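You operate a simulated robot arm through the tools that you are given. There is no shell and no other tool.

You run a simulated robot arm. Do the job below in one go: nothing can be reset, and whatever is moved stays where it is left.

Task
Put things in order on the top of the front wall-side table. At the end: the green cup from the top of the front wall-side table stands where the white paint bottle (marked "WHITE") stood; the white paint bottle from the top of the front wall-side table is on the green carton (marked "DYE"); the tube (marked "WHITE") from the top of the front wall-side table stands on top of the blue block; the clear jar from the top of the front wall-side table stands where the green cup stood; the teal sponge dabber from the top of the front wall-side table stands where the clear jar stood; whatever was shut is shut again. Leave all else as you found it, and nothing knocked over. Set down upright: paint bottle.

The check looks at the end state, three seconds after you hand in, the way a careful person would. Anything else that was tipped, shoved, dropped, spilled or broken makes it a failure.

Robot
A 6-joint arm with a two-finger gripper, fixed in place. Base frame: the origin is at the foot of the arm, x ahead of it, y to its left, z up; the work surface is at about z = 0. Readings come in cm, rad, newtons and seconds.
With the tool pointing down near the work surface it reaches from about 24 to 62 cm from the base axis. Its first joint turns from -1.152 to 1.152 rad. Payload 1.37 kg.
Tool frame: the origin (TCP) lies between the finger pads and is the grasp point; the fingertips stand 2.2 cm ahead of it; z points along the fingers, y is the line along which they close. The gripper opens to 9.2 cm. The gripper's body begins 6.5 cm behind the TCP.
Orientation is that of the tool frame in the base frame, as [roll, pitch, yaw] about the fixed x, y, z axes, in that order (R = Rz(yaw) Ry(pitch) Rx(roll)). With the fingers straight down and closing along the base's y, the tool's x points along the base's -x, its y along +y and its z along -z.

Tools
- The arm moves only by the tool servo_tool. Its argument "deltas" is a list of rows, each a list of 3 entries, a list of its own where there are three numbers: the closure in counts, from 0 (fully open) to 255 (shut), then the shift along the tool's x, y, z in units of 500 mm (1.0 is 500 mm), then the turn, a rotation vector about the tool's x, y, z in units of 45 degrees (1.0 is 45 degrees). In form: [[fingers, [x, y, z], [wx, wy, wz]], ...]. A call has 1 to 20 rows; each row is the pose to reach, as a shift and turn from the pose commanded when the call began, along the tool's axes at that moment. A call with a number of a shift or a turn outside -1 to 1 is refused whole. Rows are played at 5 a second. More than 5 cm and 0.15 rad between two rows, or a gripper value outside its range, and nothing of the call is played. A pose out of reach is approached as far as the arm can. The call stops where the force on the tool passes 40 N (or 10 N more than at its start, if that is more) or the arm is blocked; 0.2 s more then pass. The fingers move at their own pace and stop on an object; they squeeze with about 26 N. The grip force told is the motor's: it shows also when the fingers shut on nothing. Time passes only in rows, and 0.2 s behind the last, so rows that repeat a pose let the fingers close. The reply holds the time, the measured pose of the TCP, the force on the tool along the base axes, the opening and the grip force, in the units named above and with some noise, with the torque about the TCP (base axes, N m) and any sound that the robot's microphone picked up.
- Cameras (640 x 400 px; columns grow to the right, rows downward): "scene" is fixed at [3.44, -42.91, 58.86]; the picture's right is [0.79, -0.62, 0.00], its down [-0.33, -0.42, -0.84] and it looks along [0.52, 0.66, -0.54] (base axes); focal length 256 px, centre (320, 200). "wrist" rides on the gripper at [7.1, 1.9, -10.2] in the tool frame; the picture's right is [-0.26, 0.97, 0.00], its down [-0.75, -0.20, -0.63] and it looks along [-0.60, -0.16, 0.78] (tool axes); focal length 280 px, centre (320, 200). There is no depth. A picture from a camera that has moved, and an enlarged one, comes with that camera's place and axes in the base frame and with its lens.
- camera(camera): a new picture of that camera. It takes no simulated time.
- enlarge(camera, box): a new picture of the part [left, top, right, bottom] of that camera's present view, enlarged. It takes no simulated time.
- job_done(): hands the job in; it is judged then, once.

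Nothing tells you positions but the pictures and the camera data. Unless the task says otherwise, let go and move clear before handing in.

The tools are called after "Request:" by a JSON object that holds its "api" and its "payload". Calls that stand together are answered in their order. servo_tool: Moves the arm, as the interface text tells. Its arguments: {"type":"object","properties":{"deltas":{"type":"array","items":{"type":"array"}}},"required":["deltas"]} The other tools are called the same way: camera (camera) takes a picture; enlarge (camera, box) takes an enlarged picture of a part of a camera's view; job_done () hands the job in.

At the start:

```text
clock: 0.0
ee_pos: [39.85, -7.12, 44.91]
orientation: [3.141, 0.001, 3.141]
ft_force: [0.5, -0.5, -1.3]
moment: [0.0, 0.03, -0.02]
width: 9.2
gripper_force: 0.1
```

scene: 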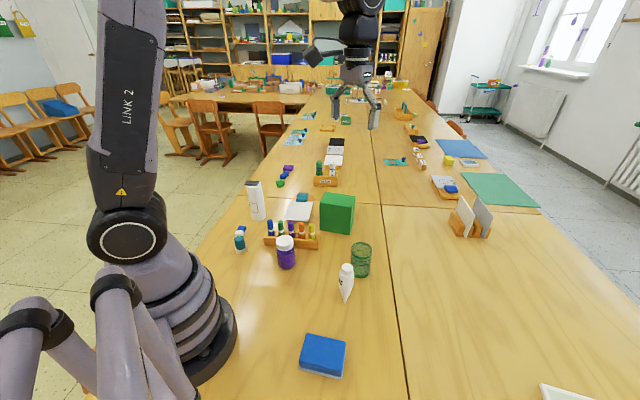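
wrist: 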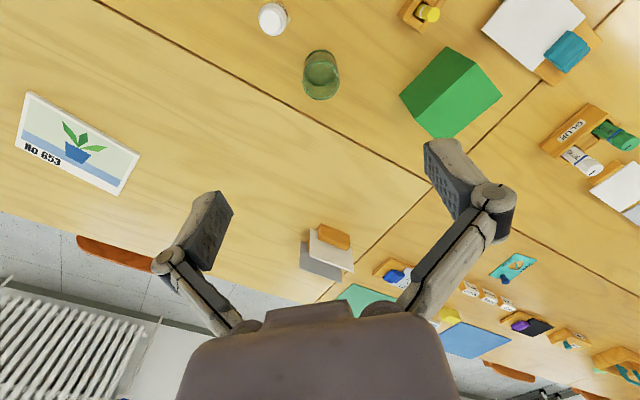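

I see a long table with a green cup, a green carton, a blue block, a tube, a jar and a rack of bottles near the arm. I'll enlarge parts of the view to identify everything before moving.

Request:
{"api": "enlarge", "payload": {"camera": "scene", "box": [220, 170, 400, 300]}}

Request:
{"api": "enlarge", "payload": {"camera": "scene", "box": [280, 240, 400, 390]}}

Request:
{"api": "enlarge", "payload": {"camera": "wrist", "box": [240, 0, 640, 250]}}

```text
3.08 times, centred on (310, 235) of scene
camera zoom: at [3.44, -42.91, 58.86], right [0.79, -0.62, 0.0], down [-0.33, -0.42, -0.84], along [0.52, 0.66, -0.54], focal length 786 px, centre (351, 92)
```

zoom: 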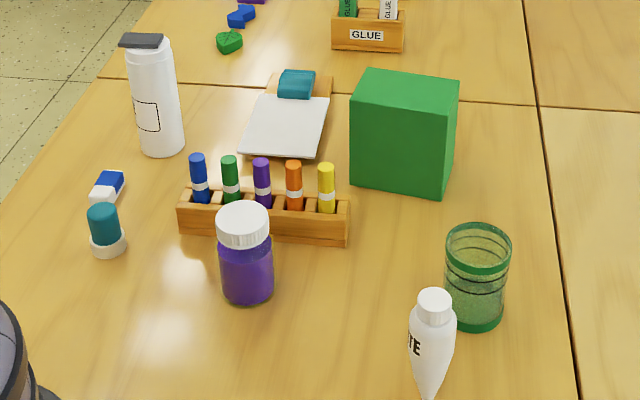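

```text
2.67 times, centred on (340, 315) of scene
camera zoom: at [3.44, -42.91, 58.86], right [0.79, -0.62, 0.0], down [-0.33, -0.42, -0.84], along [0.52, 0.66, -0.54], focal length 682 px, centre (267, -107)
```

zoom: 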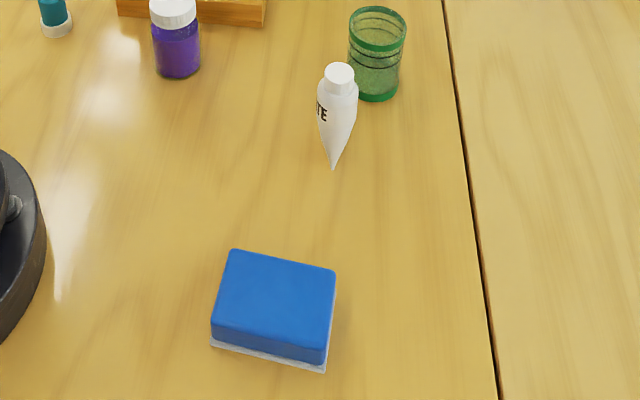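

```text
1.60 times, centred on (440, 125) of wrist
camera zoom: at [32.7, -5.31, 54.98], right [0.26, 0.97, 0.0], down [0.75, -0.2, 0.63], along [0.6, -0.16, -0.78], focal length 449 px, centre (128, 320)
```

zoom: 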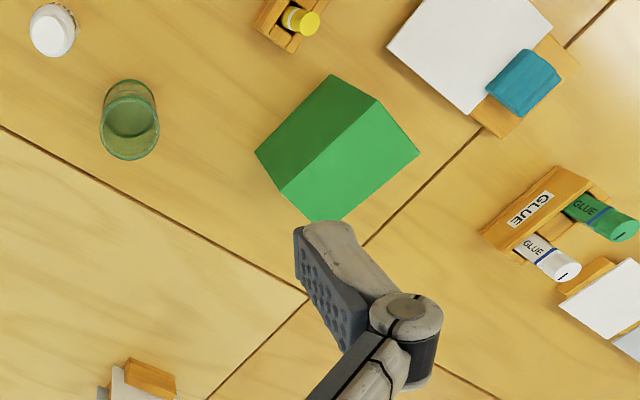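

I take these to be the pieces: white bottle at about (34, 34), dabber (21, 21), purple jar (29, 7), green carton (54, 11), green cup (45, -9), tube (35, -14) and blue block (21, -22). Next I move the wrist camera back for better views of them.

Request:
{"api": "servo_tool", "payload": {"deltas": [[0, [0.055, -0.004, 0.028], [0, 0, 0]], [0, [0.11, -0.008, 0.055], [0, 0, 0]], [0, [0.165, -0.012, 0.083], [0, 0, 0]], [0, [0.22, -0.015, 0.11], [0, 0, 0]], [0, [0.277, -0.018, 0.138], [0, 0, 0]], [0, [0.277, -0.018, 0.138], [0, 0, 0]]]}}

Request:
{"api": "camera", "payload": {"camera": "wrist"}}

```text
clock: 1.4
ee_pos: [25.85, -8.05, 37.96]
orientation: [-3.141, -0.002, 3.141]
ft_force: [0.4, 0.8, 0.1]
moment: [0.0, 0.03, -0.01]
width: 9.19
gripper_force: 0.1
```

```text
taken
camera wrist: at [18.71, -6.14, 48.09], right [0.26, 0.97, 0.0], down [0.75, -0.2, 0.63], along [0.6, -0.16, -0.78], focal length 280 px, centre (320, 200)
```

wrist: 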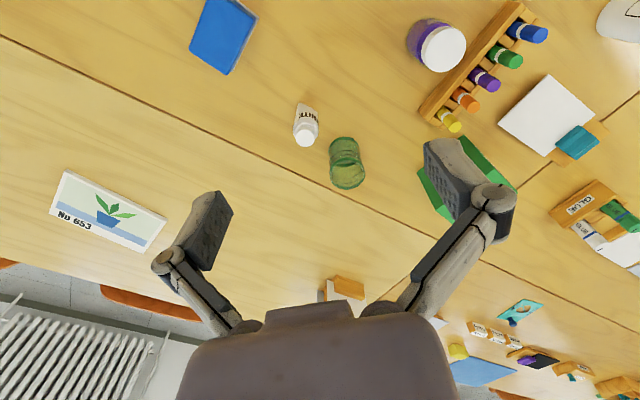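

Request:
{"api": "enlarge", "payload": {"camera": "wrist", "box": [180, 0, 400, 200]}}

Request:
{"api": "enlarge", "payload": {"camera": "wrist", "box": [380, 0, 640, 200]}}

```text
2.00 times, centred on (290, 100) of wrist
camera zoom: at [18.71, -6.14, 48.09], right [0.26, 0.97, 0.0], down [0.75, -0.2, 0.63], along [0.6, -0.16, -0.78], focal length 561 px, centre (380, 400)
```

zoom: 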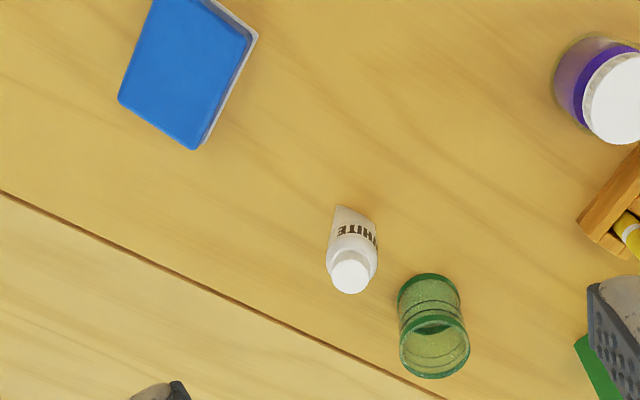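

```text
2.00 times, centred on (510, 100) of wrist
camera zoom: at [18.71, -6.14, 48.09], right [0.26, 0.97, 0.0], down [0.75, -0.2, 0.63], along [0.6, -0.16, -0.78], focal length 561 px, centre (-60, 400)
```

zoom: 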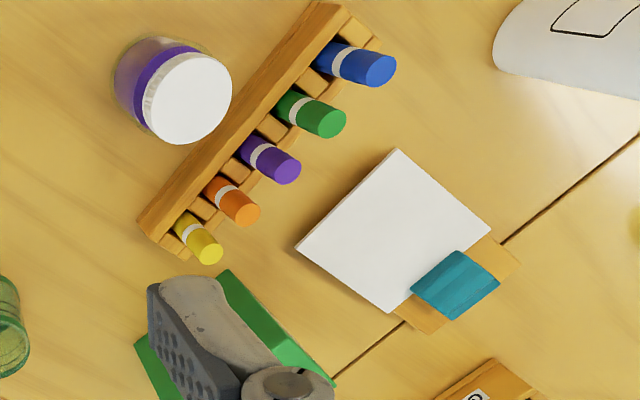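

The tube stands on its flat crimp at about (35.1, -12.8), the cup is near (45, -8.5) and the jar near (29.5, 6.8). I now swing the wrist camera to look at the left side, where the bottle and dabber are.

Request:
{"api": "servo_tool", "payload": {"deltas": [[0, [0.006, 0.053, 0], [0, 0, -0.166]], [0, [0.012, 0.106, 0], [0, 0, -0.333]], [0, [0.018, 0.16, 0], [0, 0, -0.5]], [0, [0.024, 0.213, 0], [0, 0, -0.666]], [0, [0.03, 0.266, 0], [0, 0, -0.833]], [0, [0.037, 0.32, 0], [0, 0, -1.0]], [0, [0.037, 0.32, 0], [0, 0, -1.0]]]}}

Request:
{"api": "camera", "payload": {"camera": "wrist"}}

```text
clock: 3.0
ee_pos: [24.09, 7.88, 37.95]
orientation: [3.142, 0.0, -2.355]
ft_force: [-0.5, -0.1, -0.4]
moment: [-0.03, 0.04, -0.03]
width: 9.2
gripper_force: 0.0
```

```text
taken
camera wrist: at [17.72, 4.26, 48.06], right [-0.5, 0.87, 0.0], down [0.68, 0.39, 0.63], along [0.54, 0.31, -0.78], focal length 280 px, centre (320, 200)
```

wrist: 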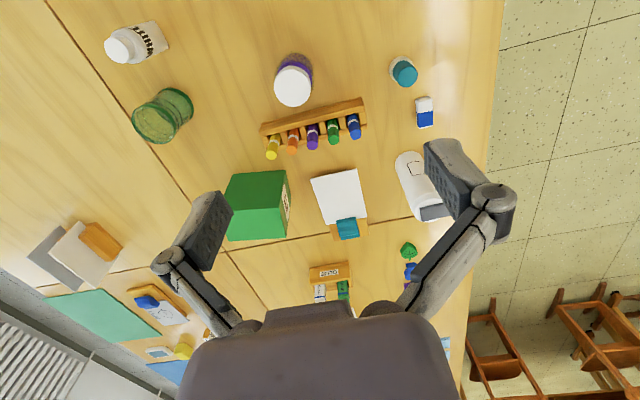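

This view covers most of the items at once. I'll enlarge it to measure each one.

Request:
{"api": "enlarge", "payload": {"camera": "wrist", "box": [360, 30, 480, 230]}}

Request:
{"api": "enlarge", "payload": {"camera": "wrist", "box": [200, 40, 400, 250]}}

Request:
{"api": "enlarge", "payload": {"camera": "wrist", "box": [80, 0, 240, 160]}}

```text
2.00 times, centred on (420, 130) of wrist
camera zoom: at [17.72, 4.26, 48.06], right [-0.5, 0.87, 0.0], down [0.68, 0.39, 0.63], along [0.54, 0.31, -0.78], focal length 561 px, centre (120, 340)
```

zoom: 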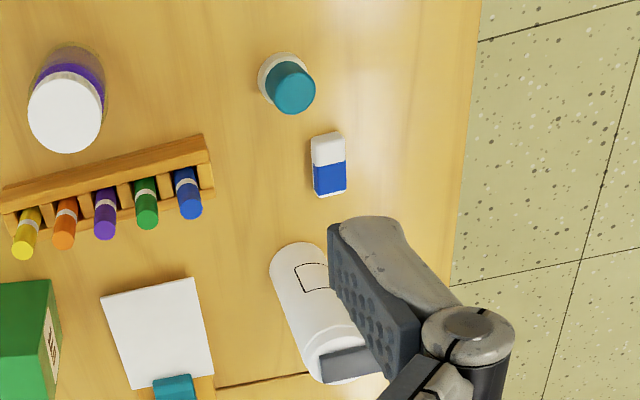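

```text
1.90 times, centred on (300, 145) of wrist
camera zoom: at [17.72, 4.26, 48.06], right [-0.5, 0.87, 0.0], down [0.68, 0.39, 0.63], along [0.54, 0.31, -0.78], focal length 534 px, centre (358, 305)
```

zoom: 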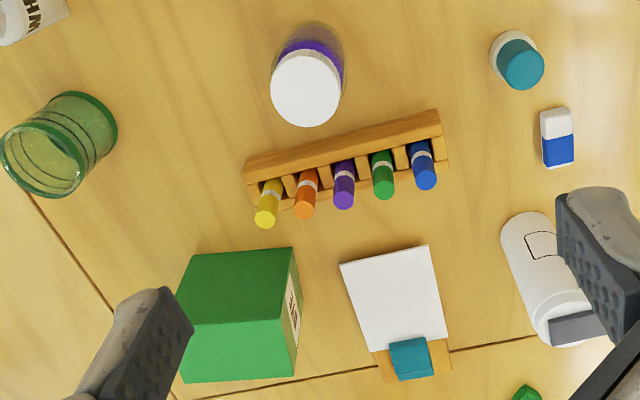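

```text
2.50 times, centred on (160, 80) of wrist
camera zoom: at [17.72, 4.26, 48.06], right [-0.5, 0.87, 0.0], down [0.68, 0.39, 0.63], along [0.54, 0.31, -0.78], focal length 701 px, centre (720, 500)
```

zoom: 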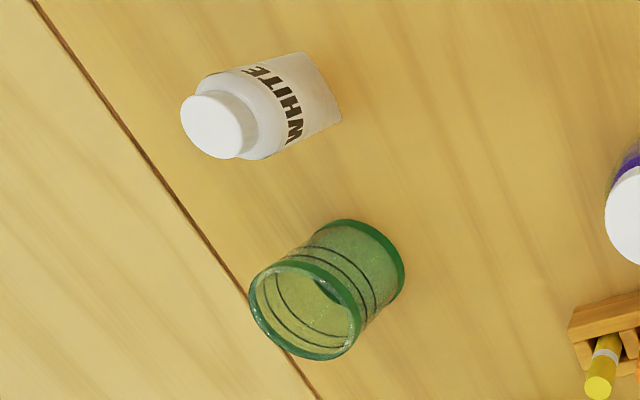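

The dabber is at about (21.1, 21.2), the bottle at (34, 34.2), and the carton top is centred near (54, 11.4) with a height of about 11.5. I'm moving closer to the bottle to check its label, lid and exact position.

Request:
{"api": "servo_tool", "payload": {"deltas": [[0, [-0.05, 0.04, 0.027], [0, 0, 0]], [0, [-0.1, 0.08, 0.054], [0, 0, 0]], [0, [-0.15, 0.12, 0.08], [0, 0, 0]], [0, [-0.2, 0.16, 0.107], [0, 0, 0]], [0, [-0.25, 0.2, 0.134], [0, 0, 0]], [0, [-0.297, 0.243, 0.16], [0, 0, 0]], [0, [-0.297, 0.243, 0.16], [0, 0, 0]]]}}

Request:
{"api": "camera", "payload": {"camera": "wrist"}}

Request:
{"api": "enlarge", "payload": {"camera": "scene", "box": [230, 170, 290, 260]}}

Request:
{"api": "enlarge", "payload": {"camera": "scene", "box": [285, 320, 365, 390]}}

```text
clock: 4.6
ee_pos: [25.97, 27.07, 29.95]
orientation: [-3.141, 0.001, -2.355]
ft_force: [0.5, 0.0, -0.7]
moment: [0.03, -0.05, 0.0]
width: 9.21
gripper_force: 0.1
```

```text
taken
camera wrist: at [19.54, 23.39, 40.07], right [-0.5, 0.87, 0.0], down [0.68, 0.39, 0.62], along [0.54, 0.31, -0.78], focal length 280 px, centre (320, 200)
```

wrist: 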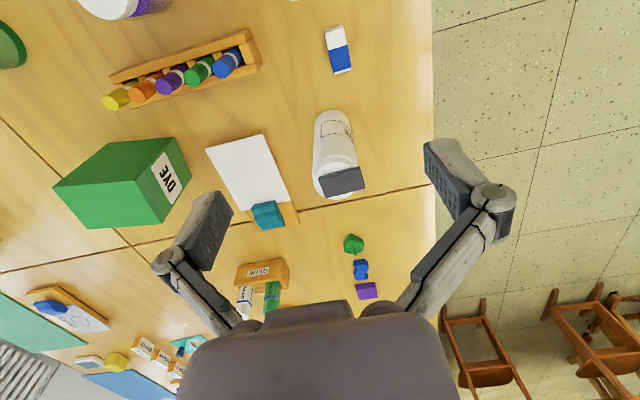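

```text
4.44 times, centred on (260, 215) of scene
camera zoom: at [3.44, -42.91, 58.86], right [0.79, -0.62, 0.0], down [-0.33, -0.42, -0.84], along [0.52, 0.66, -0.54], focal length 1136 px, centre (587, 133)
```

zoom: 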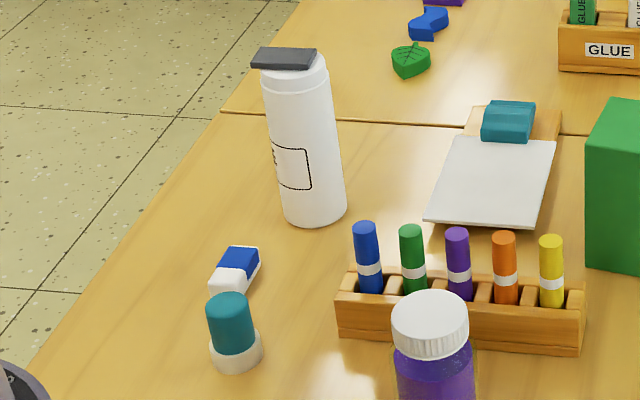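

```text
5.71 times, centred on (325, 355) of scene
camera zoom: at [3.44, -42.91, 58.86], right [0.79, -0.62, 0.0], down [-0.33, -0.42, -0.84], along [0.52, 0.66, -0.54], focal length 1461 px, centre (291, -686)
```

zoom: 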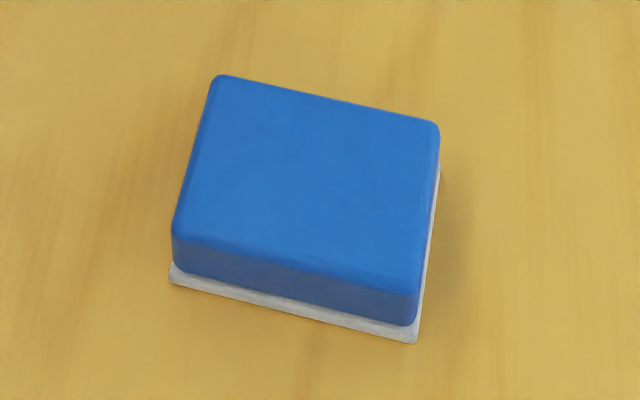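

Request:
{"api": "enlarge", "payload": {"camera": "wrist", "box": [290, 90, 390, 220]}}

Request:
{"api": "enlarge", "payload": {"camera": "wrist", "box": [40, 80, 240, 260]}}

```text
3.08 times, centred on (340, 155) of wrist
camera zoom: at [19.54, 23.39, 40.07], right [-0.5, 0.87, 0.0], down [0.68, 0.39, 0.62], along [0.54, 0.31, -0.78], focal length 863 px, centre (258, 338)
```

zoom: 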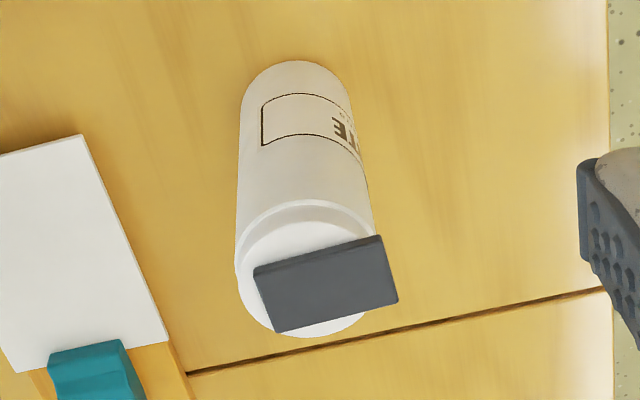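

```text
2.22 times, centred on (140, 170) of wrist
camera zoom: at [19.54, 23.39, 40.07], right [-0.5, 0.87, 0.0], down [0.68, 0.39, 0.62], along [0.54, 0.31, -0.78], focal length 623 px, centre (720, 267)
```

zoom: 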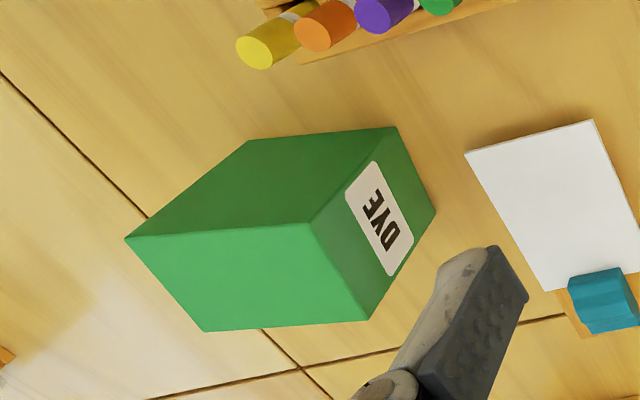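

The bottle is marked "…TE" and stands at about (33.85, 34.0). Its grey spout bar runs along (-1, 1), so I'll grip across it. I'm moving above the bottle and turning the tool.

Request:
{"api": "servo_tool", "payload": {"deltas": [[0, [-0.035, -0.002, 0], [0, 0, 0.166]], [0, [-0.07, -0.004, 0], [0, 0, 0.333]], [0, [-0.105, -0.007, 0], [0, 0, 0.5]], [0, [-0.14, -0.009, 0], [0, 0, 0.666]], [0, [-0.175, -0.011, 0], [0, 0, 0.833]], [0, [-0.2094, -0.0134, 0], [0, 0, 1.0]], [0, [-0.2094, -0.0134, 0], [0, 0, 1.0]]]}}

Request:
{"api": "servo_tool", "payload": {"deltas": [[0, [0, 0, 0], [0, 0, 0.166]], [0, [0, 0, 0], [0, 0, 0.333]], [0, [0, 0, 0], [0, 0, 0.5]], [0, [0, 0, 0], [0, 0, 0.666]], [0, [0, 0, 0], [0, 0, 0.833]], [0, [0, 0, 0], [0, 0, 1.0]], [0, [0, 0, 0], [0, 0, 1.0]]]}}

Request:
{"api": "camera", "payload": {"camera": "wrist"}}

Request:
{"api": "camera", "payload": {"camera": "scene"}}

```text
clock: 6.2
ee_pos: [33.74, 33.94, 29.96]
orientation: [-3.139, 0.001, 3.14]
ft_force: [0.6, -0.4, -0.6]
moment: [0.0, -0.02, 0.04]
width: 9.19
gripper_force: 0.1
```

```text
clock: 7.8
ee_pos: [33.71, 33.85, 29.9]
orientation: [-3.141, 0.001, 2.354]
ft_force: [-0.1, 0.0, -0.4]
moment: [-0.03, 0.03, -0.02]
width: 9.2
gripper_force: 0.1
```

```text
taken
camera wrist: at [30.21, 40.23, 40.05], right [0.87, 0.5, 0.0], down [0.39, -0.68, 0.63], along [0.31, -0.54, -0.78], focal length 280 px, centre (320, 200)
```

wrist: 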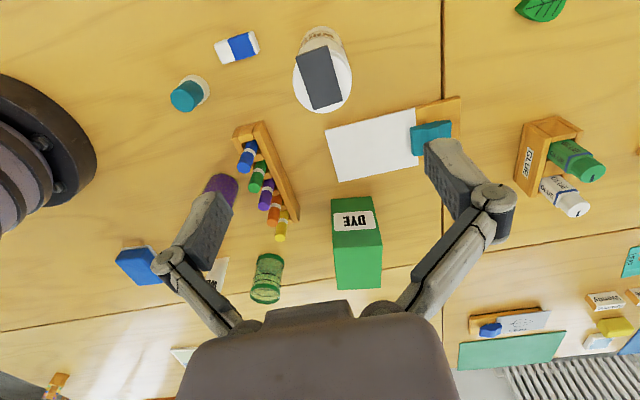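

```text
taken
```

scene: 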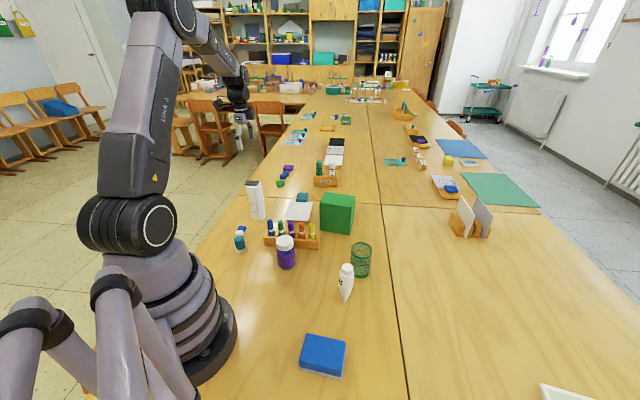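

The bottle lines up directly under the gripper, with its cap centre near (33.95, 34.2). I descend to about z = 10.8, with the fingers either side of the body.

Request:
{"api": "servo_tool", "payload": {"deltas": [[0, [0, 0.003, 0.07], [0, 0, 0]], [0, [0, 0.004, 0.14], [0, 0, 0]], [0, [0, 0.004, 0.21], [0, 0, 0]], [0, [0, 0.004, 0.28], [0, 0, 0]], [0, [0, 0.004, 0.34], [0, 0, 0]], [0, [0, 0.004, 0.382], [0, 0, 0]], [0, [0, 0.004, 0.382], [0, 0, 0]]]}}

Request:
{"api": "camera", "payload": {"camera": "wrist"}}

Request:
{"api": "enlarge", "payload": {"camera": "scene", "box": [200, 120, 320, 260]}}

```text
clock: 9.4
ee_pos: [33.96, 34.03, 10.86]
orientation: [3.142, 0.001, 2.357]
ft_force: [-0.7, 0.6, -0.8]
moment: [-0.01, -0.03, 0.0]
width: 9.18
gripper_force: 0.0
```

```text
taken
camera wrist: at [30.3, 40.39, 20.91], right [0.87, 0.5, 0.0], down [0.39, -0.68, 0.63], along [0.31, -0.54, -0.78], focal length 280 px, centre (320, 200)
```

wrist: 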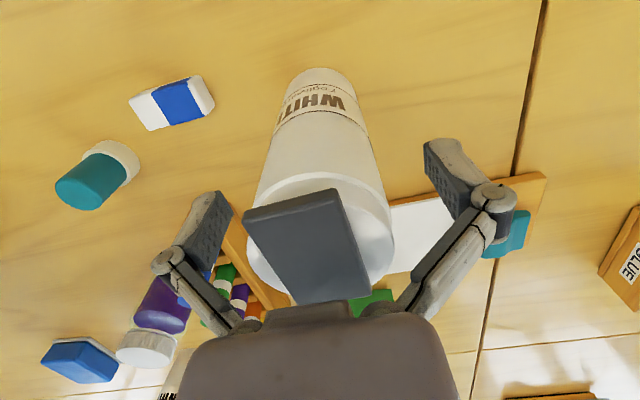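

```text
2.86 times, centred on (260, 190) of scene
camera zoom: at [3.44, -42.91, 58.86], right [0.79, -0.62, 0.0], down [-0.33, -0.42, -0.84], along [0.52, 0.66, -0.54], focal length 730 px, centre (491, 229)
```

zoom: 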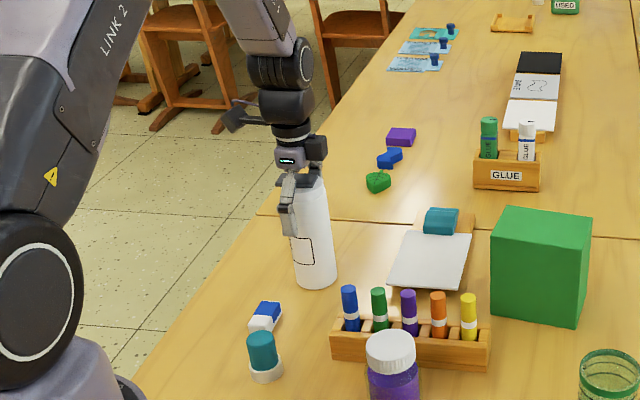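

The fingers straddle the bottle and its base reads (34.0, 34.0), so I close the gripper.

Request:
{"api": "servo_tool", "payload": {"deltas": [[120, [0, 0, 0], [0, 0, 0]], [255, [0, 0, 0], [0, 0, 0]], [255, [0, 0, 0], [0, 0, 0]], [255, [0, 0, 0], [0, 0, 0]], [255, [0, 0, 0], [0, 0, 0]], [255, [0, 0, 0], [0, 0, 0]]]}}

```text
clock: 10.8
ee_pos: [33.98, 33.94, 10.83]
orientation: [3.14, 0.0, 2.357]
ft_force: [-3.0, -3.4, 10.6]
moment: [-0.16, 0.08, -0.02]
width: 5.37
gripper_force: 25.3
```

The grip holds at 5.37 cm with 25 N, so I lift slowly.

Request:
{"api": "servo_tool", "payload": {"deltas": [[255, [0, 0, -0.01], [0, 0, 0]], [255, [0, 0, -0.03], [0, 0, 0]], [255, [0, 0, -0.06], [0, 0, 0]], [255, [0, 0, -0.1], [0, 0, 0]], [255, [0, 0, -0.15], [0, 0, 0]], [255, [0, 0, -0.2], [0, 0, 0]], [255, [0, 0, -0.25], [0, 0, 0]], [255, [0, 0, -0.3], [0, 0, 0]], [255, [0, 0, -0.34], [0, 0, 0]], [255, [0, 0, -0.34], [0, 0, 0]]]}}

Request:
{"api": "camera", "payload": {"camera": "scene"}}

Request:
{"api": "camera", "payload": {"camera": "wrist"}}

```text
clock: 13.0
ee_pos: [33.91, 33.85, 27.92]
orientation: [-3.141, -0.001, 2.355]
ft_force: [0.3, 0.8, -3.6]
moment: [0.0, 0.01, 0.02]
width: 5.37
gripper_force: 26.5
```

```text
taken
```

scene: 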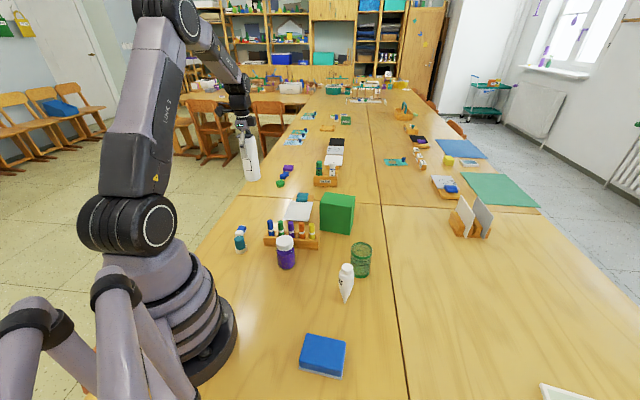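

```text
taken
camera wrist: at [30.37, 40.34, 38.02], right [0.87, 0.5, 0.0], down [0.39, -0.68, 0.63], along [0.31, -0.54, -0.78], focal length 280 px, centre (320, 200)
```

wrist: 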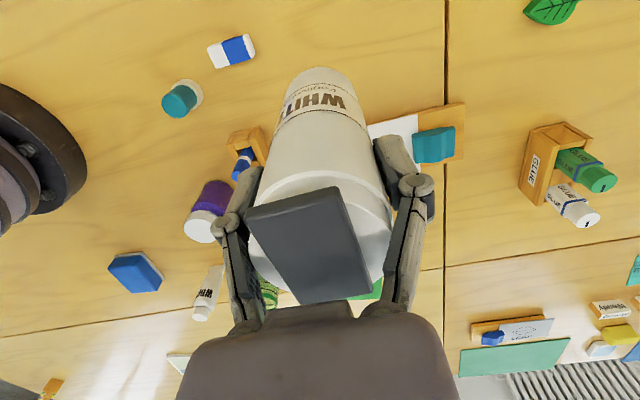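

The bottle hangs upright with its base at about z = 17. I carry it over the carton top, which is centred near (54.0, 11.2).

Request:
{"api": "servo_tool", "payload": {"deltas": [[255, [-0.03, -0.002, 0], [0, 0, 0]], [255, [-0.08, -0.005, 0], [0, 0, 0]], [255, [-0.14, -0.008, 0], [0, 0, 0]], [255, [-0.2, -0.012, 0], [0, 0, 0]], [255, [-0.26, -0.015, 0], [0, 0, 0]], [255, [-0.32, -0.019, 0], [0, 0, 0]], [255, [-0.38, -0.023, 0], [0, 0, 0]], [255, [-0.44, -0.026, 0], [0, 0, 0]], [255, [-0.5, -0.03, 0], [0, 0, 0]], [255, [-0.55, -0.033, 0], [0, 0, 0]], [255, [-0.59, -0.035, 0], [0, 0, 0]], [255, [-0.6046, -0.036, 0], [0, 0, 0]], [255, [-0.6046, -0.036, 0], [0, 0, 0]]]}}

Request:
{"api": "camera", "payload": {"camera": "scene"}}

Request:
{"api": "camera", "payload": {"camera": "wrist"}}

```text
clock: 15.8
ee_pos: [54.02, 11.42, 27.92]
orientation: [3.141, -0.001, 2.358]
ft_force: [-0.3, -0.4, -4.1]
moment: [-0.03, -0.01, 0.01]
width: 5.34
gripper_force: 25.1
```

```text
taken
```

scene: 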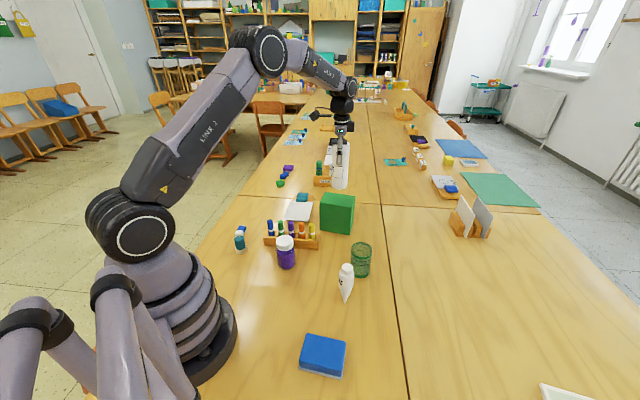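

```text
taken
camera wrist: at [50.45, 17.73, 37.99], right [0.87, 0.5, 0.0], down [0.39, -0.68, 0.63], along [0.31, -0.54, -0.78], focal length 280 px, centre (320, 200)
```

wrist: 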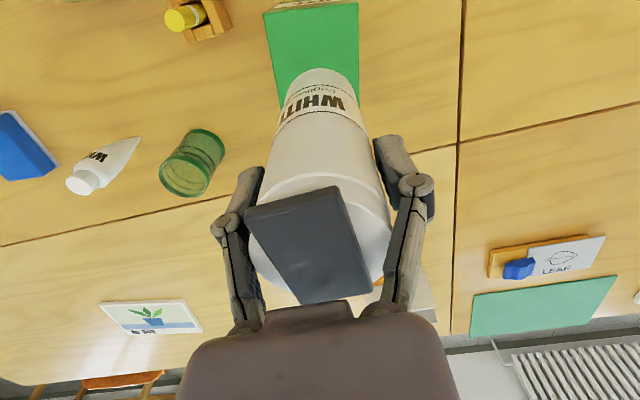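

The held bottle is over the carton, and the carton's top edges match my estimate. I lower it most of the way and then make small steps while watching the force.

Request:
{"api": "servo_tool", "payload": {"deltas": [[255, [-0.001, -0.001, 0.02], [0, 0, 0]], [255, [-0.003, -0.003, 0.045], [0, 0, 0]], [255, [-0.003, -0.003, 0.07], [0, 0, 0]], [255, [-0.003, -0.003, 0.09], [0, 0, 0]], [255, [-0.003, -0.003, 0.1], [0, 0, 0]], [255, [-0.003, -0.003, 0.1], [0, 0, 0]]]}}

Request:
{"api": "enlarge", "payload": {"camera": "scene", "box": [290, 120, 390, 240]}}

```text
clock: 17.2
ee_pos: [53.95, 11.28, 22.83]
orientation: [-3.141, 0.0, 2.356]
ft_force: [-1.3, -0.2, -1.2]
moment: [0.05, 0.05, -0.01]
width: 5.36
gripper_force: 25.6
```

```text
3.33 times, centred on (340, 180) of scene
camera zoom: at [3.44, -42.91, 58.86], right [0.79, -0.62, 0.0], down [-0.33, -0.42, -0.84], along [0.52, 0.66, -0.54], focal length 852 px, centre (253, 267)
```

zoom: 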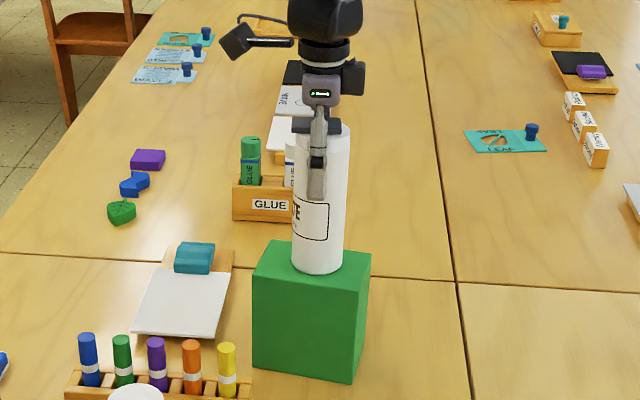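

The force dropped from -4 to about -1 N, so the bottle is close to contact with the carton top. I'll lower it in millimetre steps.

Request:
{"api": "servo_tool", "payload": {"deltas": [[255, [0, 0, 0.001], [0, 0, 0]], [255, [0, 0, 0.002], [0, 0, 0]], [255, [0, 0, 0.002], [0, 0, 0]]]}}

```text
clock: 18.0
ee_pos: [54.22, 11.29, 22.98]
orientation: [3.14, 0.002, 2.356]
ft_force: [-5.6, 0.0, 15.2]
moment: [-0.01, 0.65, -0.02]
width: 5.39
gripper_force: 25.8
```

The bottle is now seated, with about 15 N of upward force. I back off slightly to relieve the press and then open the fingers.

Request:
{"api": "servo_tool", "payload": {"deltas": [[255, [0, 0, -0.001], [0, 0, 0]], [255, [0, 0, -0.0015], [0, 0, 0]], [255, [0, 0, -0.0015], [0, 0, 0]]]}}

```text
clock: 18.8
ee_pos: [54.18, 11.3, 22.86]
orientation: [3.139, 0.002, 2.355]
ft_force: [-3.7, 1.4, 14.5]
moment: [0.15, 0.36, -0.02]
width: 5.36
gripper_force: 26.1
```

Request:
{"api": "servo_tool", "payload": {"deltas": [[255, [0, 0, -0.001], [0, 0, 0]], [255, [0, 0, -0.002], [0, 0, 0]], [255, [0, 0, -0.002], [0, 0, 0]]]}}

Request:
{"api": "enlarge", "payload": {"camera": "scene", "box": [310, 130, 370, 240]}}

Request:
{"api": "camera", "payload": {"camera": "wrist"}}

```text
clock: 19.6
ee_pos: [54.01, 11.19, 22.95]
orientation: [3.141, -0.001, 2.358]
ft_force: [1.5, 1.7, 2.5]
moment: [0.32, -0.22, 0.07]
width: 5.35
gripper_force: 26.0
```

```text
3.64 times, centred on (340, 185) of scene
camera zoom: at [3.43, -42.91, 58.86], right [0.79, -0.62, 0.0], down [-0.33, -0.42, -0.84], along [0.52, 0.66, -0.54], focal length 930 px, centre (247, 254)
```

zoom: 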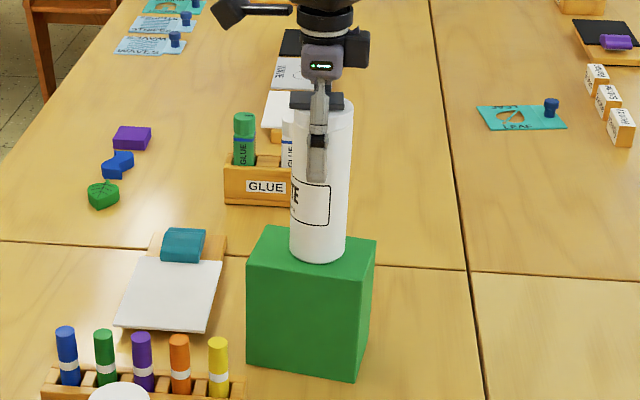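

```text
taken
camera wrist: at [50.47, 17.54, 33.01], right [0.87, 0.5, 0.0], down [0.39, -0.68, 0.63], along [0.31, -0.54, -0.78], focal length 280 px, centre (320, 200)
```

wrist: 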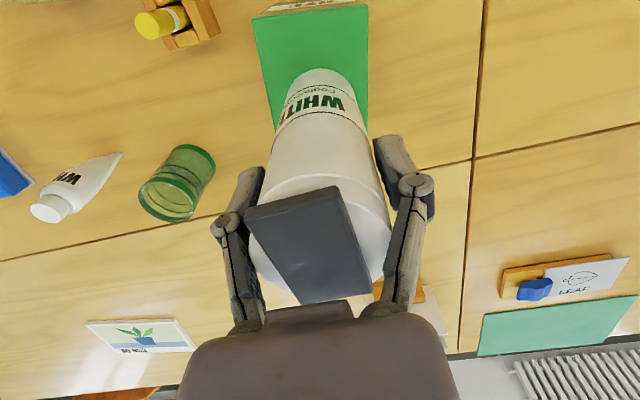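

The bottle rests on the carton near its centre with only about 2.5 N on the tool. I open the fingers in place.

Request:
{"api": "servo_tool", "payload": {"deltas": [[100, [0, 0, 0], [0, 0, 0]], [60, [0, 0, 0], [0, 0, 0]], [0, [0, 0, 0], [0, 0, 0]], [0, [0, 0, 0], [0, 0, 0]], [0, [0, 0, 0], [0, 0, 0]]]}}

Request:
{"api": "camera", "payload": {"camera": "wrist"}}

Request:
{"api": "enlarge", "payload": {"camera": "scene", "box": [310, 130, 370, 240]}}

```text
clock: 20.8
ee_pos: [54.16, 11.13, 22.95]
orientation: [-3.142, 0.0, 2.356]
ft_force: [-0.3, 0.3, -0.1]
moment: [0.0, 0.03, -0.02]
width: 9.2
gripper_force: 0.0
```

```text
taken
camera wrist: at [50.46, 17.54, 33.06], right [0.87, 0.5, 0.0], down [0.39, -0.68, 0.63], along [0.31, -0.54, -0.78], focal length 280 px, centre (320, 200)
```

wrist: 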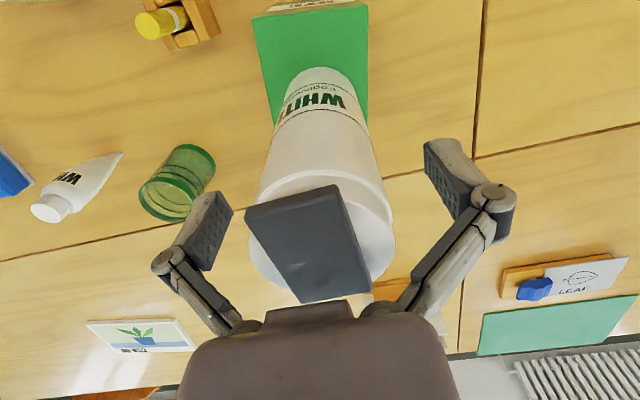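

```text
3.64 times, centred on (340, 185) of scene
camera zoom: at [3.44, -42.91, 58.86], right [0.79, -0.62, 0.0], down [-0.33, -0.42, -0.84], along [0.52, 0.66, -0.54], focal length 930 px, centre (247, 254)
```

zoom: 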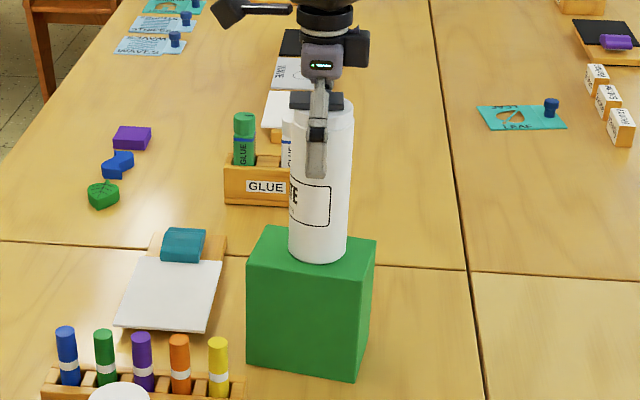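

The bottle stands upright on the carton. I lift clear and then move toward the green cup, turning the tool square on the way.

Request:
{"api": "servo_tool", "payload": {"deltas": [[0, [0, 0, -0.03], [0, 0, 0]], [0, [0, 0, -0.1], [0, 0, 0]], [0, [0, 0, -0.18], [0, 0, 0]], [0, [0, 0, -0.26], [0, 0, 0]], [0, [0, 0, -0.27], [0, 0, 0]]]}}

Request:
{"api": "servo_tool", "payload": {"deltas": [[0, [-0.025, -0.068, 0], [0, 0, -0.166]], [0, [-0.05, -0.136, 0], [0, 0, -0.333]], [0, [-0.075, -0.204, 0], [0, 0, -0.5]], [0, [-0.1, -0.271, 0], [0, 0, -0.666]], [0, [-0.125, -0.339, 0], [0, 0, -0.833]], [0, [-0.15, -0.407, 0], [0, 0, -1.0]], [0, [-0.15, -0.407, 0], [0, 0, -1.0]]]}}

Request:
{"api": "camera", "payload": {"camera": "wrist"}}

Request:
{"api": "camera", "payload": {"camera": "scene"}}

```text
clock: 22.0
ee_pos: [54.08, 11.13, 36.5]
orientation: [-3.14, 0.0, 2.356]
ft_force: [0.6, 0.2, 0.0]
moment: [0.0, -0.02, 0.02]
width: 9.2
gripper_force: 0.0
```

```text
clock: 23.6
ee_pos: [44.91, -8.67, 36.41]
orientation: [-3.141, -0.001, -3.139]
ft_force: [-0.5, 0.0, -0.8]
moment: [-0.01, 0.0, 0.04]
width: 9.23
gripper_force: 0.0
```

```text
taken
camera wrist: at [37.89, -6.67, 46.51], right [0.26, 0.97, 0.0], down [0.75, -0.2, 0.63], along [0.6, -0.16, -0.78], focal length 280 px, centre (320, 200)
```

wrist: 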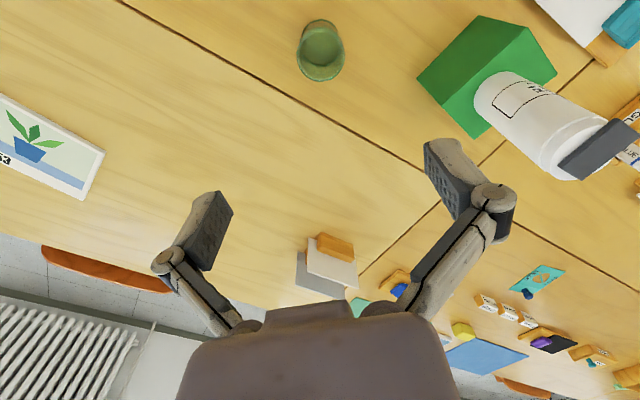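

```text
taken
```

scene: 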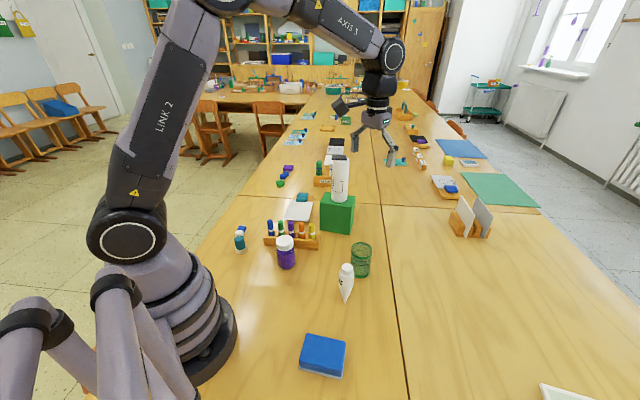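

Request:
{"api": "enlarge", "payload": {"camera": "wrist", "box": [280, 0, 360, 100]}}

Request:
{"api": "enlarge", "payload": {"camera": "scene", "box": [325, 230, 385, 310]}}

```text
4.00 times, centred on (320, 50) of wrist
camera zoom: at [37.89, -6.67, 46.51], right [0.26, 0.97, 0.0], down [0.75, -0.2, 0.63], along [0.6, -0.16, -0.78], focal length 1122 px, centre (320, 800)
```

zoom: 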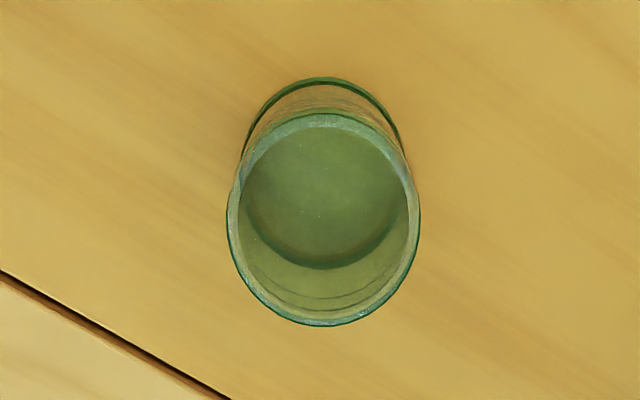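

```text
5.00 times, centred on (355, 270) of scene
camera zoom: at [3.43, -42.91, 58.86], right [0.79, -0.62, 0.0], down [-0.33, -0.42, -0.84], along [0.52, 0.66, -0.54], focal length 1278 px, centre (145, -150)
```

zoom: 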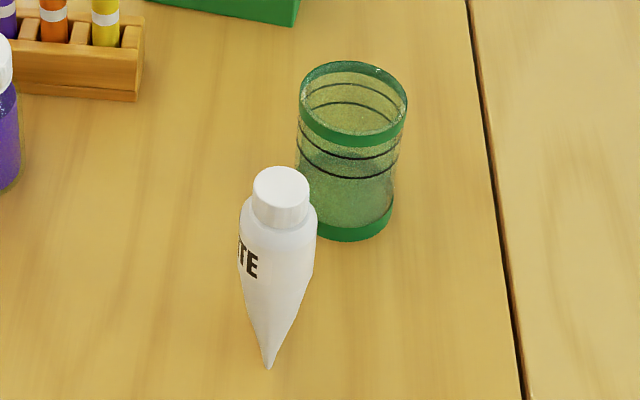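

The cup, possibly holding some water, is at about (44.9, -8.4) and about 9 cm tall. I descend above it and check the alignment.

Request:
{"api": "servo_tool", "payload": {"deltas": [[0, [0, 0.002, 0.08], [0, 0, 0]], [0, [0, 0.005, 0.16], [0, 0, 0]], [0, [0, 0.005, 0.24], [0, 0, 0]], [0, [0, 0.005, 0.32], [0, 0, 0]], [0, [0, 0.005, 0.4], [0, 0, 0]], [0, [0, 0.005, 0.43], [0, 0, 0]], [0, [0, 0.005, 0.43], [0, 0, 0]]]}}

Request:
{"api": "camera", "payload": {"camera": "wrist"}}

Request:
{"api": "camera", "payload": {"camera": "scene"}}

```text
clock: 25.2
ee_pos: [44.93, -8.23, 14.9]
orientation: [3.141, -0.002, 3.14]
ft_force: [0.3, -0.1, 1.0]
moment: [-0.01, 0.02, -0.03]
width: 9.2
gripper_force: 0.0
```

```text
taken
camera wrist: at [37.94, -6.34, 24.99], right [0.26, 0.97, 0.0], down [0.75, -0.2, 0.63], along [0.6, -0.16, -0.78], focal length 280 px, centre (320, 200)
```

wrist: 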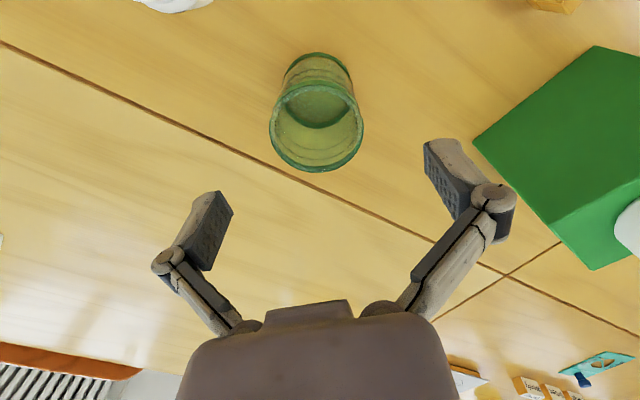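

```text
taken
```

scene: 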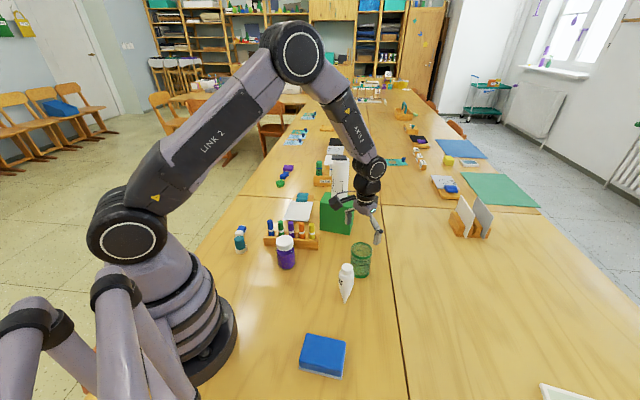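

The cup centre reads (45.0, -8.45) and its height is about 8.3. I descend to z = 5 with the fingers on either side.

Request:
{"api": "servo_tool", "payload": {"deltas": [[0, [-0.001, -0.004, 0.04], [0, 0, 0]], [0, [-0.001, -0.004, 0.08], [0, 0, 0]], [0, [-0.001, -0.004, 0.12], [0, 0, 0]], [0, [-0.001, -0.004, 0.16], [0, 0, 0]], [0, [-0.001, -0.004, 0.198], [0, 0, 0]], [0, [-0.001, -0.004, 0.198], [0, 0, 0]]]}}

Request:
{"api": "camera", "payload": {"camera": "wrist"}}

```text
clock: 26.6
ee_pos: [44.98, -8.62, 4.98]
orientation: [3.141, 0.0, -3.141]
ft_force: [0.2, 0.3, -0.6]
moment: [-0.02, -0.03, -0.01]
width: 9.23
gripper_force: 0.0
```

```text
taken
camera wrist: at [37.98, -6.58, 15.1], right [0.26, 0.97, 0.0], down [0.75, -0.2, 0.63], along [0.6, -0.16, -0.78], focal length 280 px, centre (320, 200)
```

wrist: 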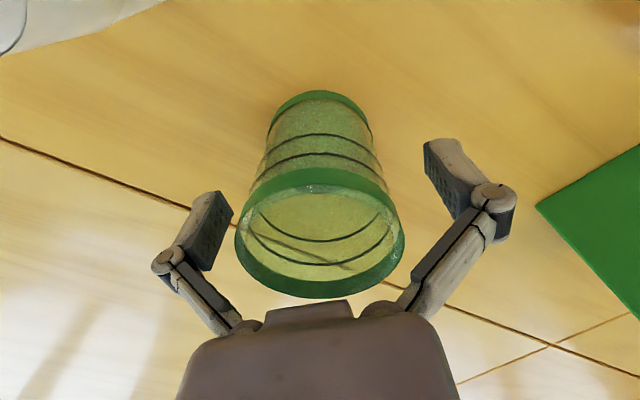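

The cup is centred between the fingers, with its base at (45.0, -8.45). I close on it.

Request:
{"api": "servo_tool", "payload": {"deltas": [[60, [0, 0, 0], [0, 0, 0]], [255, [0, 0, 0], [0, 0, 0]], [255, [0, 0, 0], [0, 0, 0]], [255, [0, 0, 0], [0, 0, 0]], [255, [0, 0, 0], [0, 0, 0]], [255, [0, 0, 0], [0, 0, 0]]]}}

```text
clock: 28.0
ee_pos: [44.95, -8.48, 5.0]
orientation: [-3.142, 0.001, -3.141]
ft_force: [-2.1, 0.1, 14.0]
moment: [0.08, 0.05, 0.01]
width: 5.74
gripper_force: 25.8
```

The cup is gripped at 5.74 cm. I lift it straight up.

Request:
{"api": "servo_tool", "payload": {"deltas": [[255, [0, 0, -0.01], [0, 0, 0]], [255, [0, 0, -0.03], [0, 0, 0]], [255, [0, 0, -0.06], [0, 0, 0]], [255, [0, 0, -0.1], [0, 0, 0]], [255, [0, 0, -0.15], [0, 0, 0]], [255, [0, 0, -0.2], [0, 0, 0]], [255, [0, 0, -0.25], [0, 0, 0]], [255, [0, 0, -0.3], [0, 0, 0]], [255, [0, 0, -0.34], [0, 0, 0]], [255, [0, 0, -0.34], [0, 0, 0]]]}}

Request:
{"api": "camera", "payload": {"camera": "wrist"}}

Request:
{"api": "camera", "payload": {"camera": "scene"}}

```text
clock: 30.2
ee_pos: [45.05, -8.52, 22.16]
orientation: [3.139, -0.001, 3.141]
ft_force: [0.0, -0.1, 0.0]
moment: [0.03, 0.01, 0.01]
width: 5.73
gripper_force: 26.0
```

```text
taken
camera wrist: at [38.02, -6.53, 32.19], right [0.26, 0.97, 0.0], down [0.75, -0.2, 0.63], along [0.6, -0.16, -0.78], focal length 280 px, centre (320, 200)
```

wrist: 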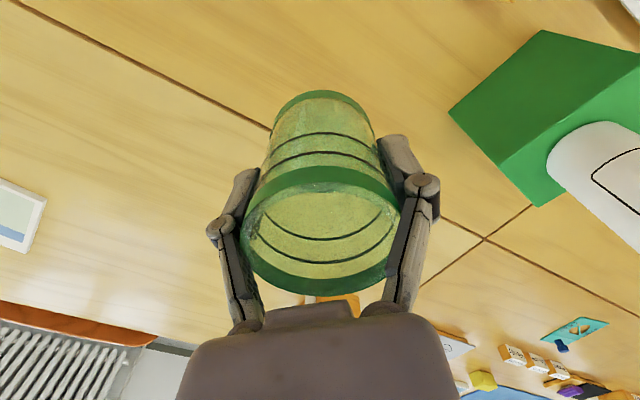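

```text
taken
```

scene: 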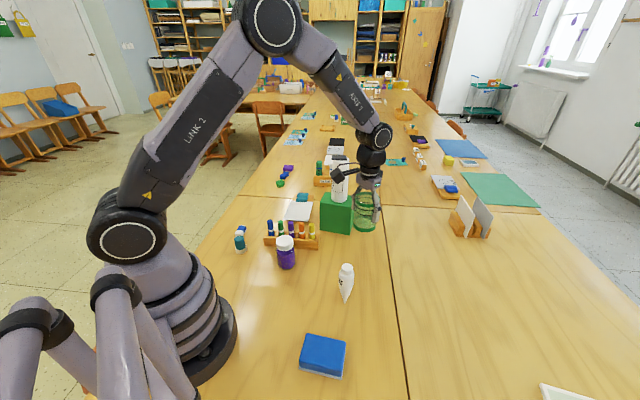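

The cup is held upright. I carry it clear of the tall bottle, inward first and then left, to above the bottle's old spot at (34.0, 34.0).

Request:
{"api": "servo_tool", "payload": {"deltas": [[255, [0.03, 0.02, 0], [0, 0, 0]], [255, [0.08, 0.06, 0], [0, 0, 0]], [255, [0.13, 0.12, 0], [0, 0, 0]], [255, [0.17, 0.19, 0], [0, 0, 0]], [255, [0.2, 0.26, 0], [0, 0, 0]], [255, [0.221, 0.33, 0], [0, 0, 0]], [255, [0.221, 0.4, 0], [0, 0, 0]], [255, [0.221, 0.47, 0], [0, 0, 0]], [255, [0.221, 0.54, 0], [0, 0, 0]], [255, [0.221, 0.61, 0], [0, 0, 0]], [255, [0.221, 0.68, 0], [0, 0, 0]], [255, [0.221, 0.74, 0], [0, 0, 0]], [255, [0.221, 0.79, 0], [0, 0, 0]], [255, [0.221, 0.83, 0], [0, 0, 0]], [255, [0.221, 0.8504, 0], [0, 0, 0]], [255, [0.221, 0.8504, 0], [0, 0, 0]]]}}

Request:
{"api": "camera", "payload": {"camera": "wrist"}}

Request:
{"api": "camera", "payload": {"camera": "scene"}}

```text
clock: 33.6
ee_pos: [34.02, 34.21, 22.09]
orientation: [-3.139, -0.001, -3.141]
ft_force: [0.1, -0.8, 0.4]
moment: [-0.01, 0.03, 0.01]
width: 5.72
gripper_force: 26.3
```

```text
taken
camera wrist: at [26.96, 36.02, 32.12], right [0.26, 0.97, 0.0], down [0.75, -0.2, 0.63], along [0.6, -0.16, -0.78], focal length 280 px, centre (320, 200)
```

wrist: 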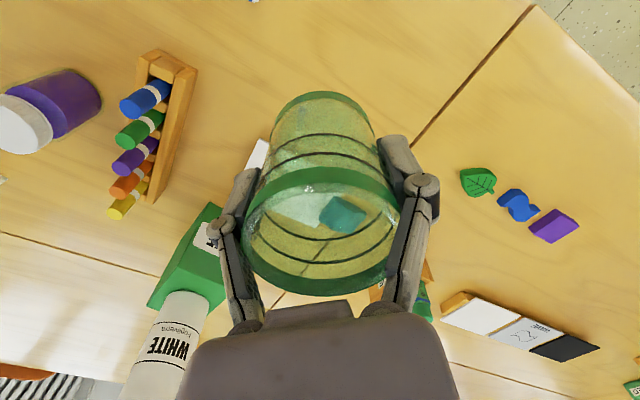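

```text
taken
```

scene: 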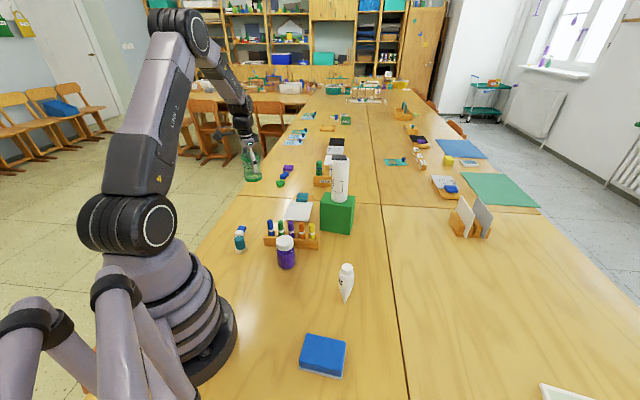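

I'm over the target spot and start the descent, stopping just above the table.

Request:
{"api": "servo_tool", "payload": {"deltas": [[255, [0, -0.001, 0.04], [0, 0, 0]], [255, [0, -0.002, 0.1], [0, 0, 0]], [255, [0, -0.002, 0.16], [0, 0, 0]], [255, [0, -0.002, 0.22], [0, 0, 0]], [255, [0, -0.002, 0.27], [0, 0, 0]], [255, [0, -0.002, 0.31], [0, 0, 0]], [255, [0, -0.002, 0.328], [0, 0, 0]], [255, [0, -0.002, 0.328], [0, 0, 0]]]}}

```text
clock: 35.4
ee_pos: [33.94, 33.93, 5.61]
orientation: [3.141, 0.002, -3.141]
ft_force: [-0.5, -0.1, -1.3]
moment: [-0.01, 0.0, 0.0]
width: 5.69
gripper_force: 25.4
```

Request:
{"api": "servo_tool", "payload": {"deltas": [[255, [0, 0, 0.003], [0, 0, 0]], [255, [0, 0, 0.006], [0, 0, 0]], [255, [0, 0, 0.009], [0, 0, 0]], [255, [0, 0, 0.009], [0, 0, 0]]]}}

Request:
{"api": "enlarge", "payload": {"camera": "scene", "box": [215, 140, 305, 260]}}

```text
clock: 36.4
ee_pos: [34.05, 33.9, 5.2]
orientation: [-3.142, 0.001, -3.141]
ft_force: [-0.8, 0.7, -1.7]
moment: [0.0, 0.02, -0.01]
width: 5.65
gripper_force: 26.5
```

```text
3.33 times, centred on (260, 200) of scene
camera zoom: at [3.44, -42.91, 58.86], right [0.79, -0.62, 0.0], down [-0.33, -0.42, -0.84], along [0.52, 0.66, -0.54], focal length 852 px, centre (520, 200)
```

zoom: 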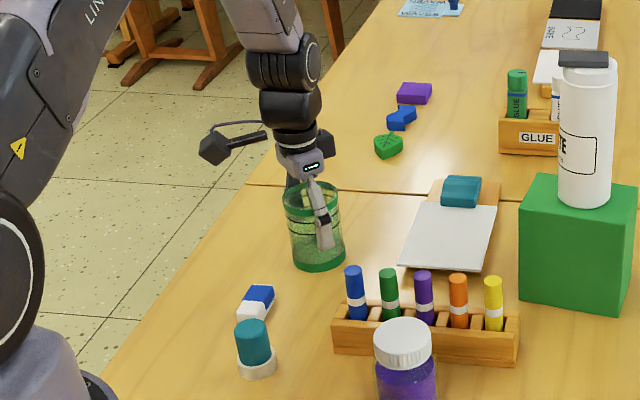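

There's no contact yet, so I continue in sub-millimetre steps.

Request:
{"api": "servo_tool", "payload": {"deltas": [[255, [0, 0, 0.001], [0, 0, 0]], [255, [0, 0, 0.002], [0, 0, 0]], [255, [0, 0, 0.003], [0, 0, 0]], [255, [0, 0, 0.003], [0, 0, 0]]]}}

```text
clock: 37.4
ee_pos: [34.11, 33.9, 5.07]
orientation: [3.14, 0.002, -3.141]
ft_force: [-3.7, -4.5, 24.7]
moment: [-0.15, -0.04, 0.13]
width: 5.69
gripper_force: 26.2
```

The cup has made contact. I back off a hair and release.

Request:
{"api": "servo_tool", "payload": {"deltas": [[255, [0, 0, -0.001], [0, 0, 0]], [255, [0, 0, -0.002], [0, 0, 0]], [255, [0, 0, -0.002], [0, 0, 0]]]}}

```text
clock: 38.2
ee_pos: [33.97, 33.89, 5.14]
orientation: [3.141, 0.002, 3.141]
ft_force: [3.7, 2.2, 8.9]
moment: [0.11, -0.28, -0.01]
width: 5.67
gripper_force: 26.0
```

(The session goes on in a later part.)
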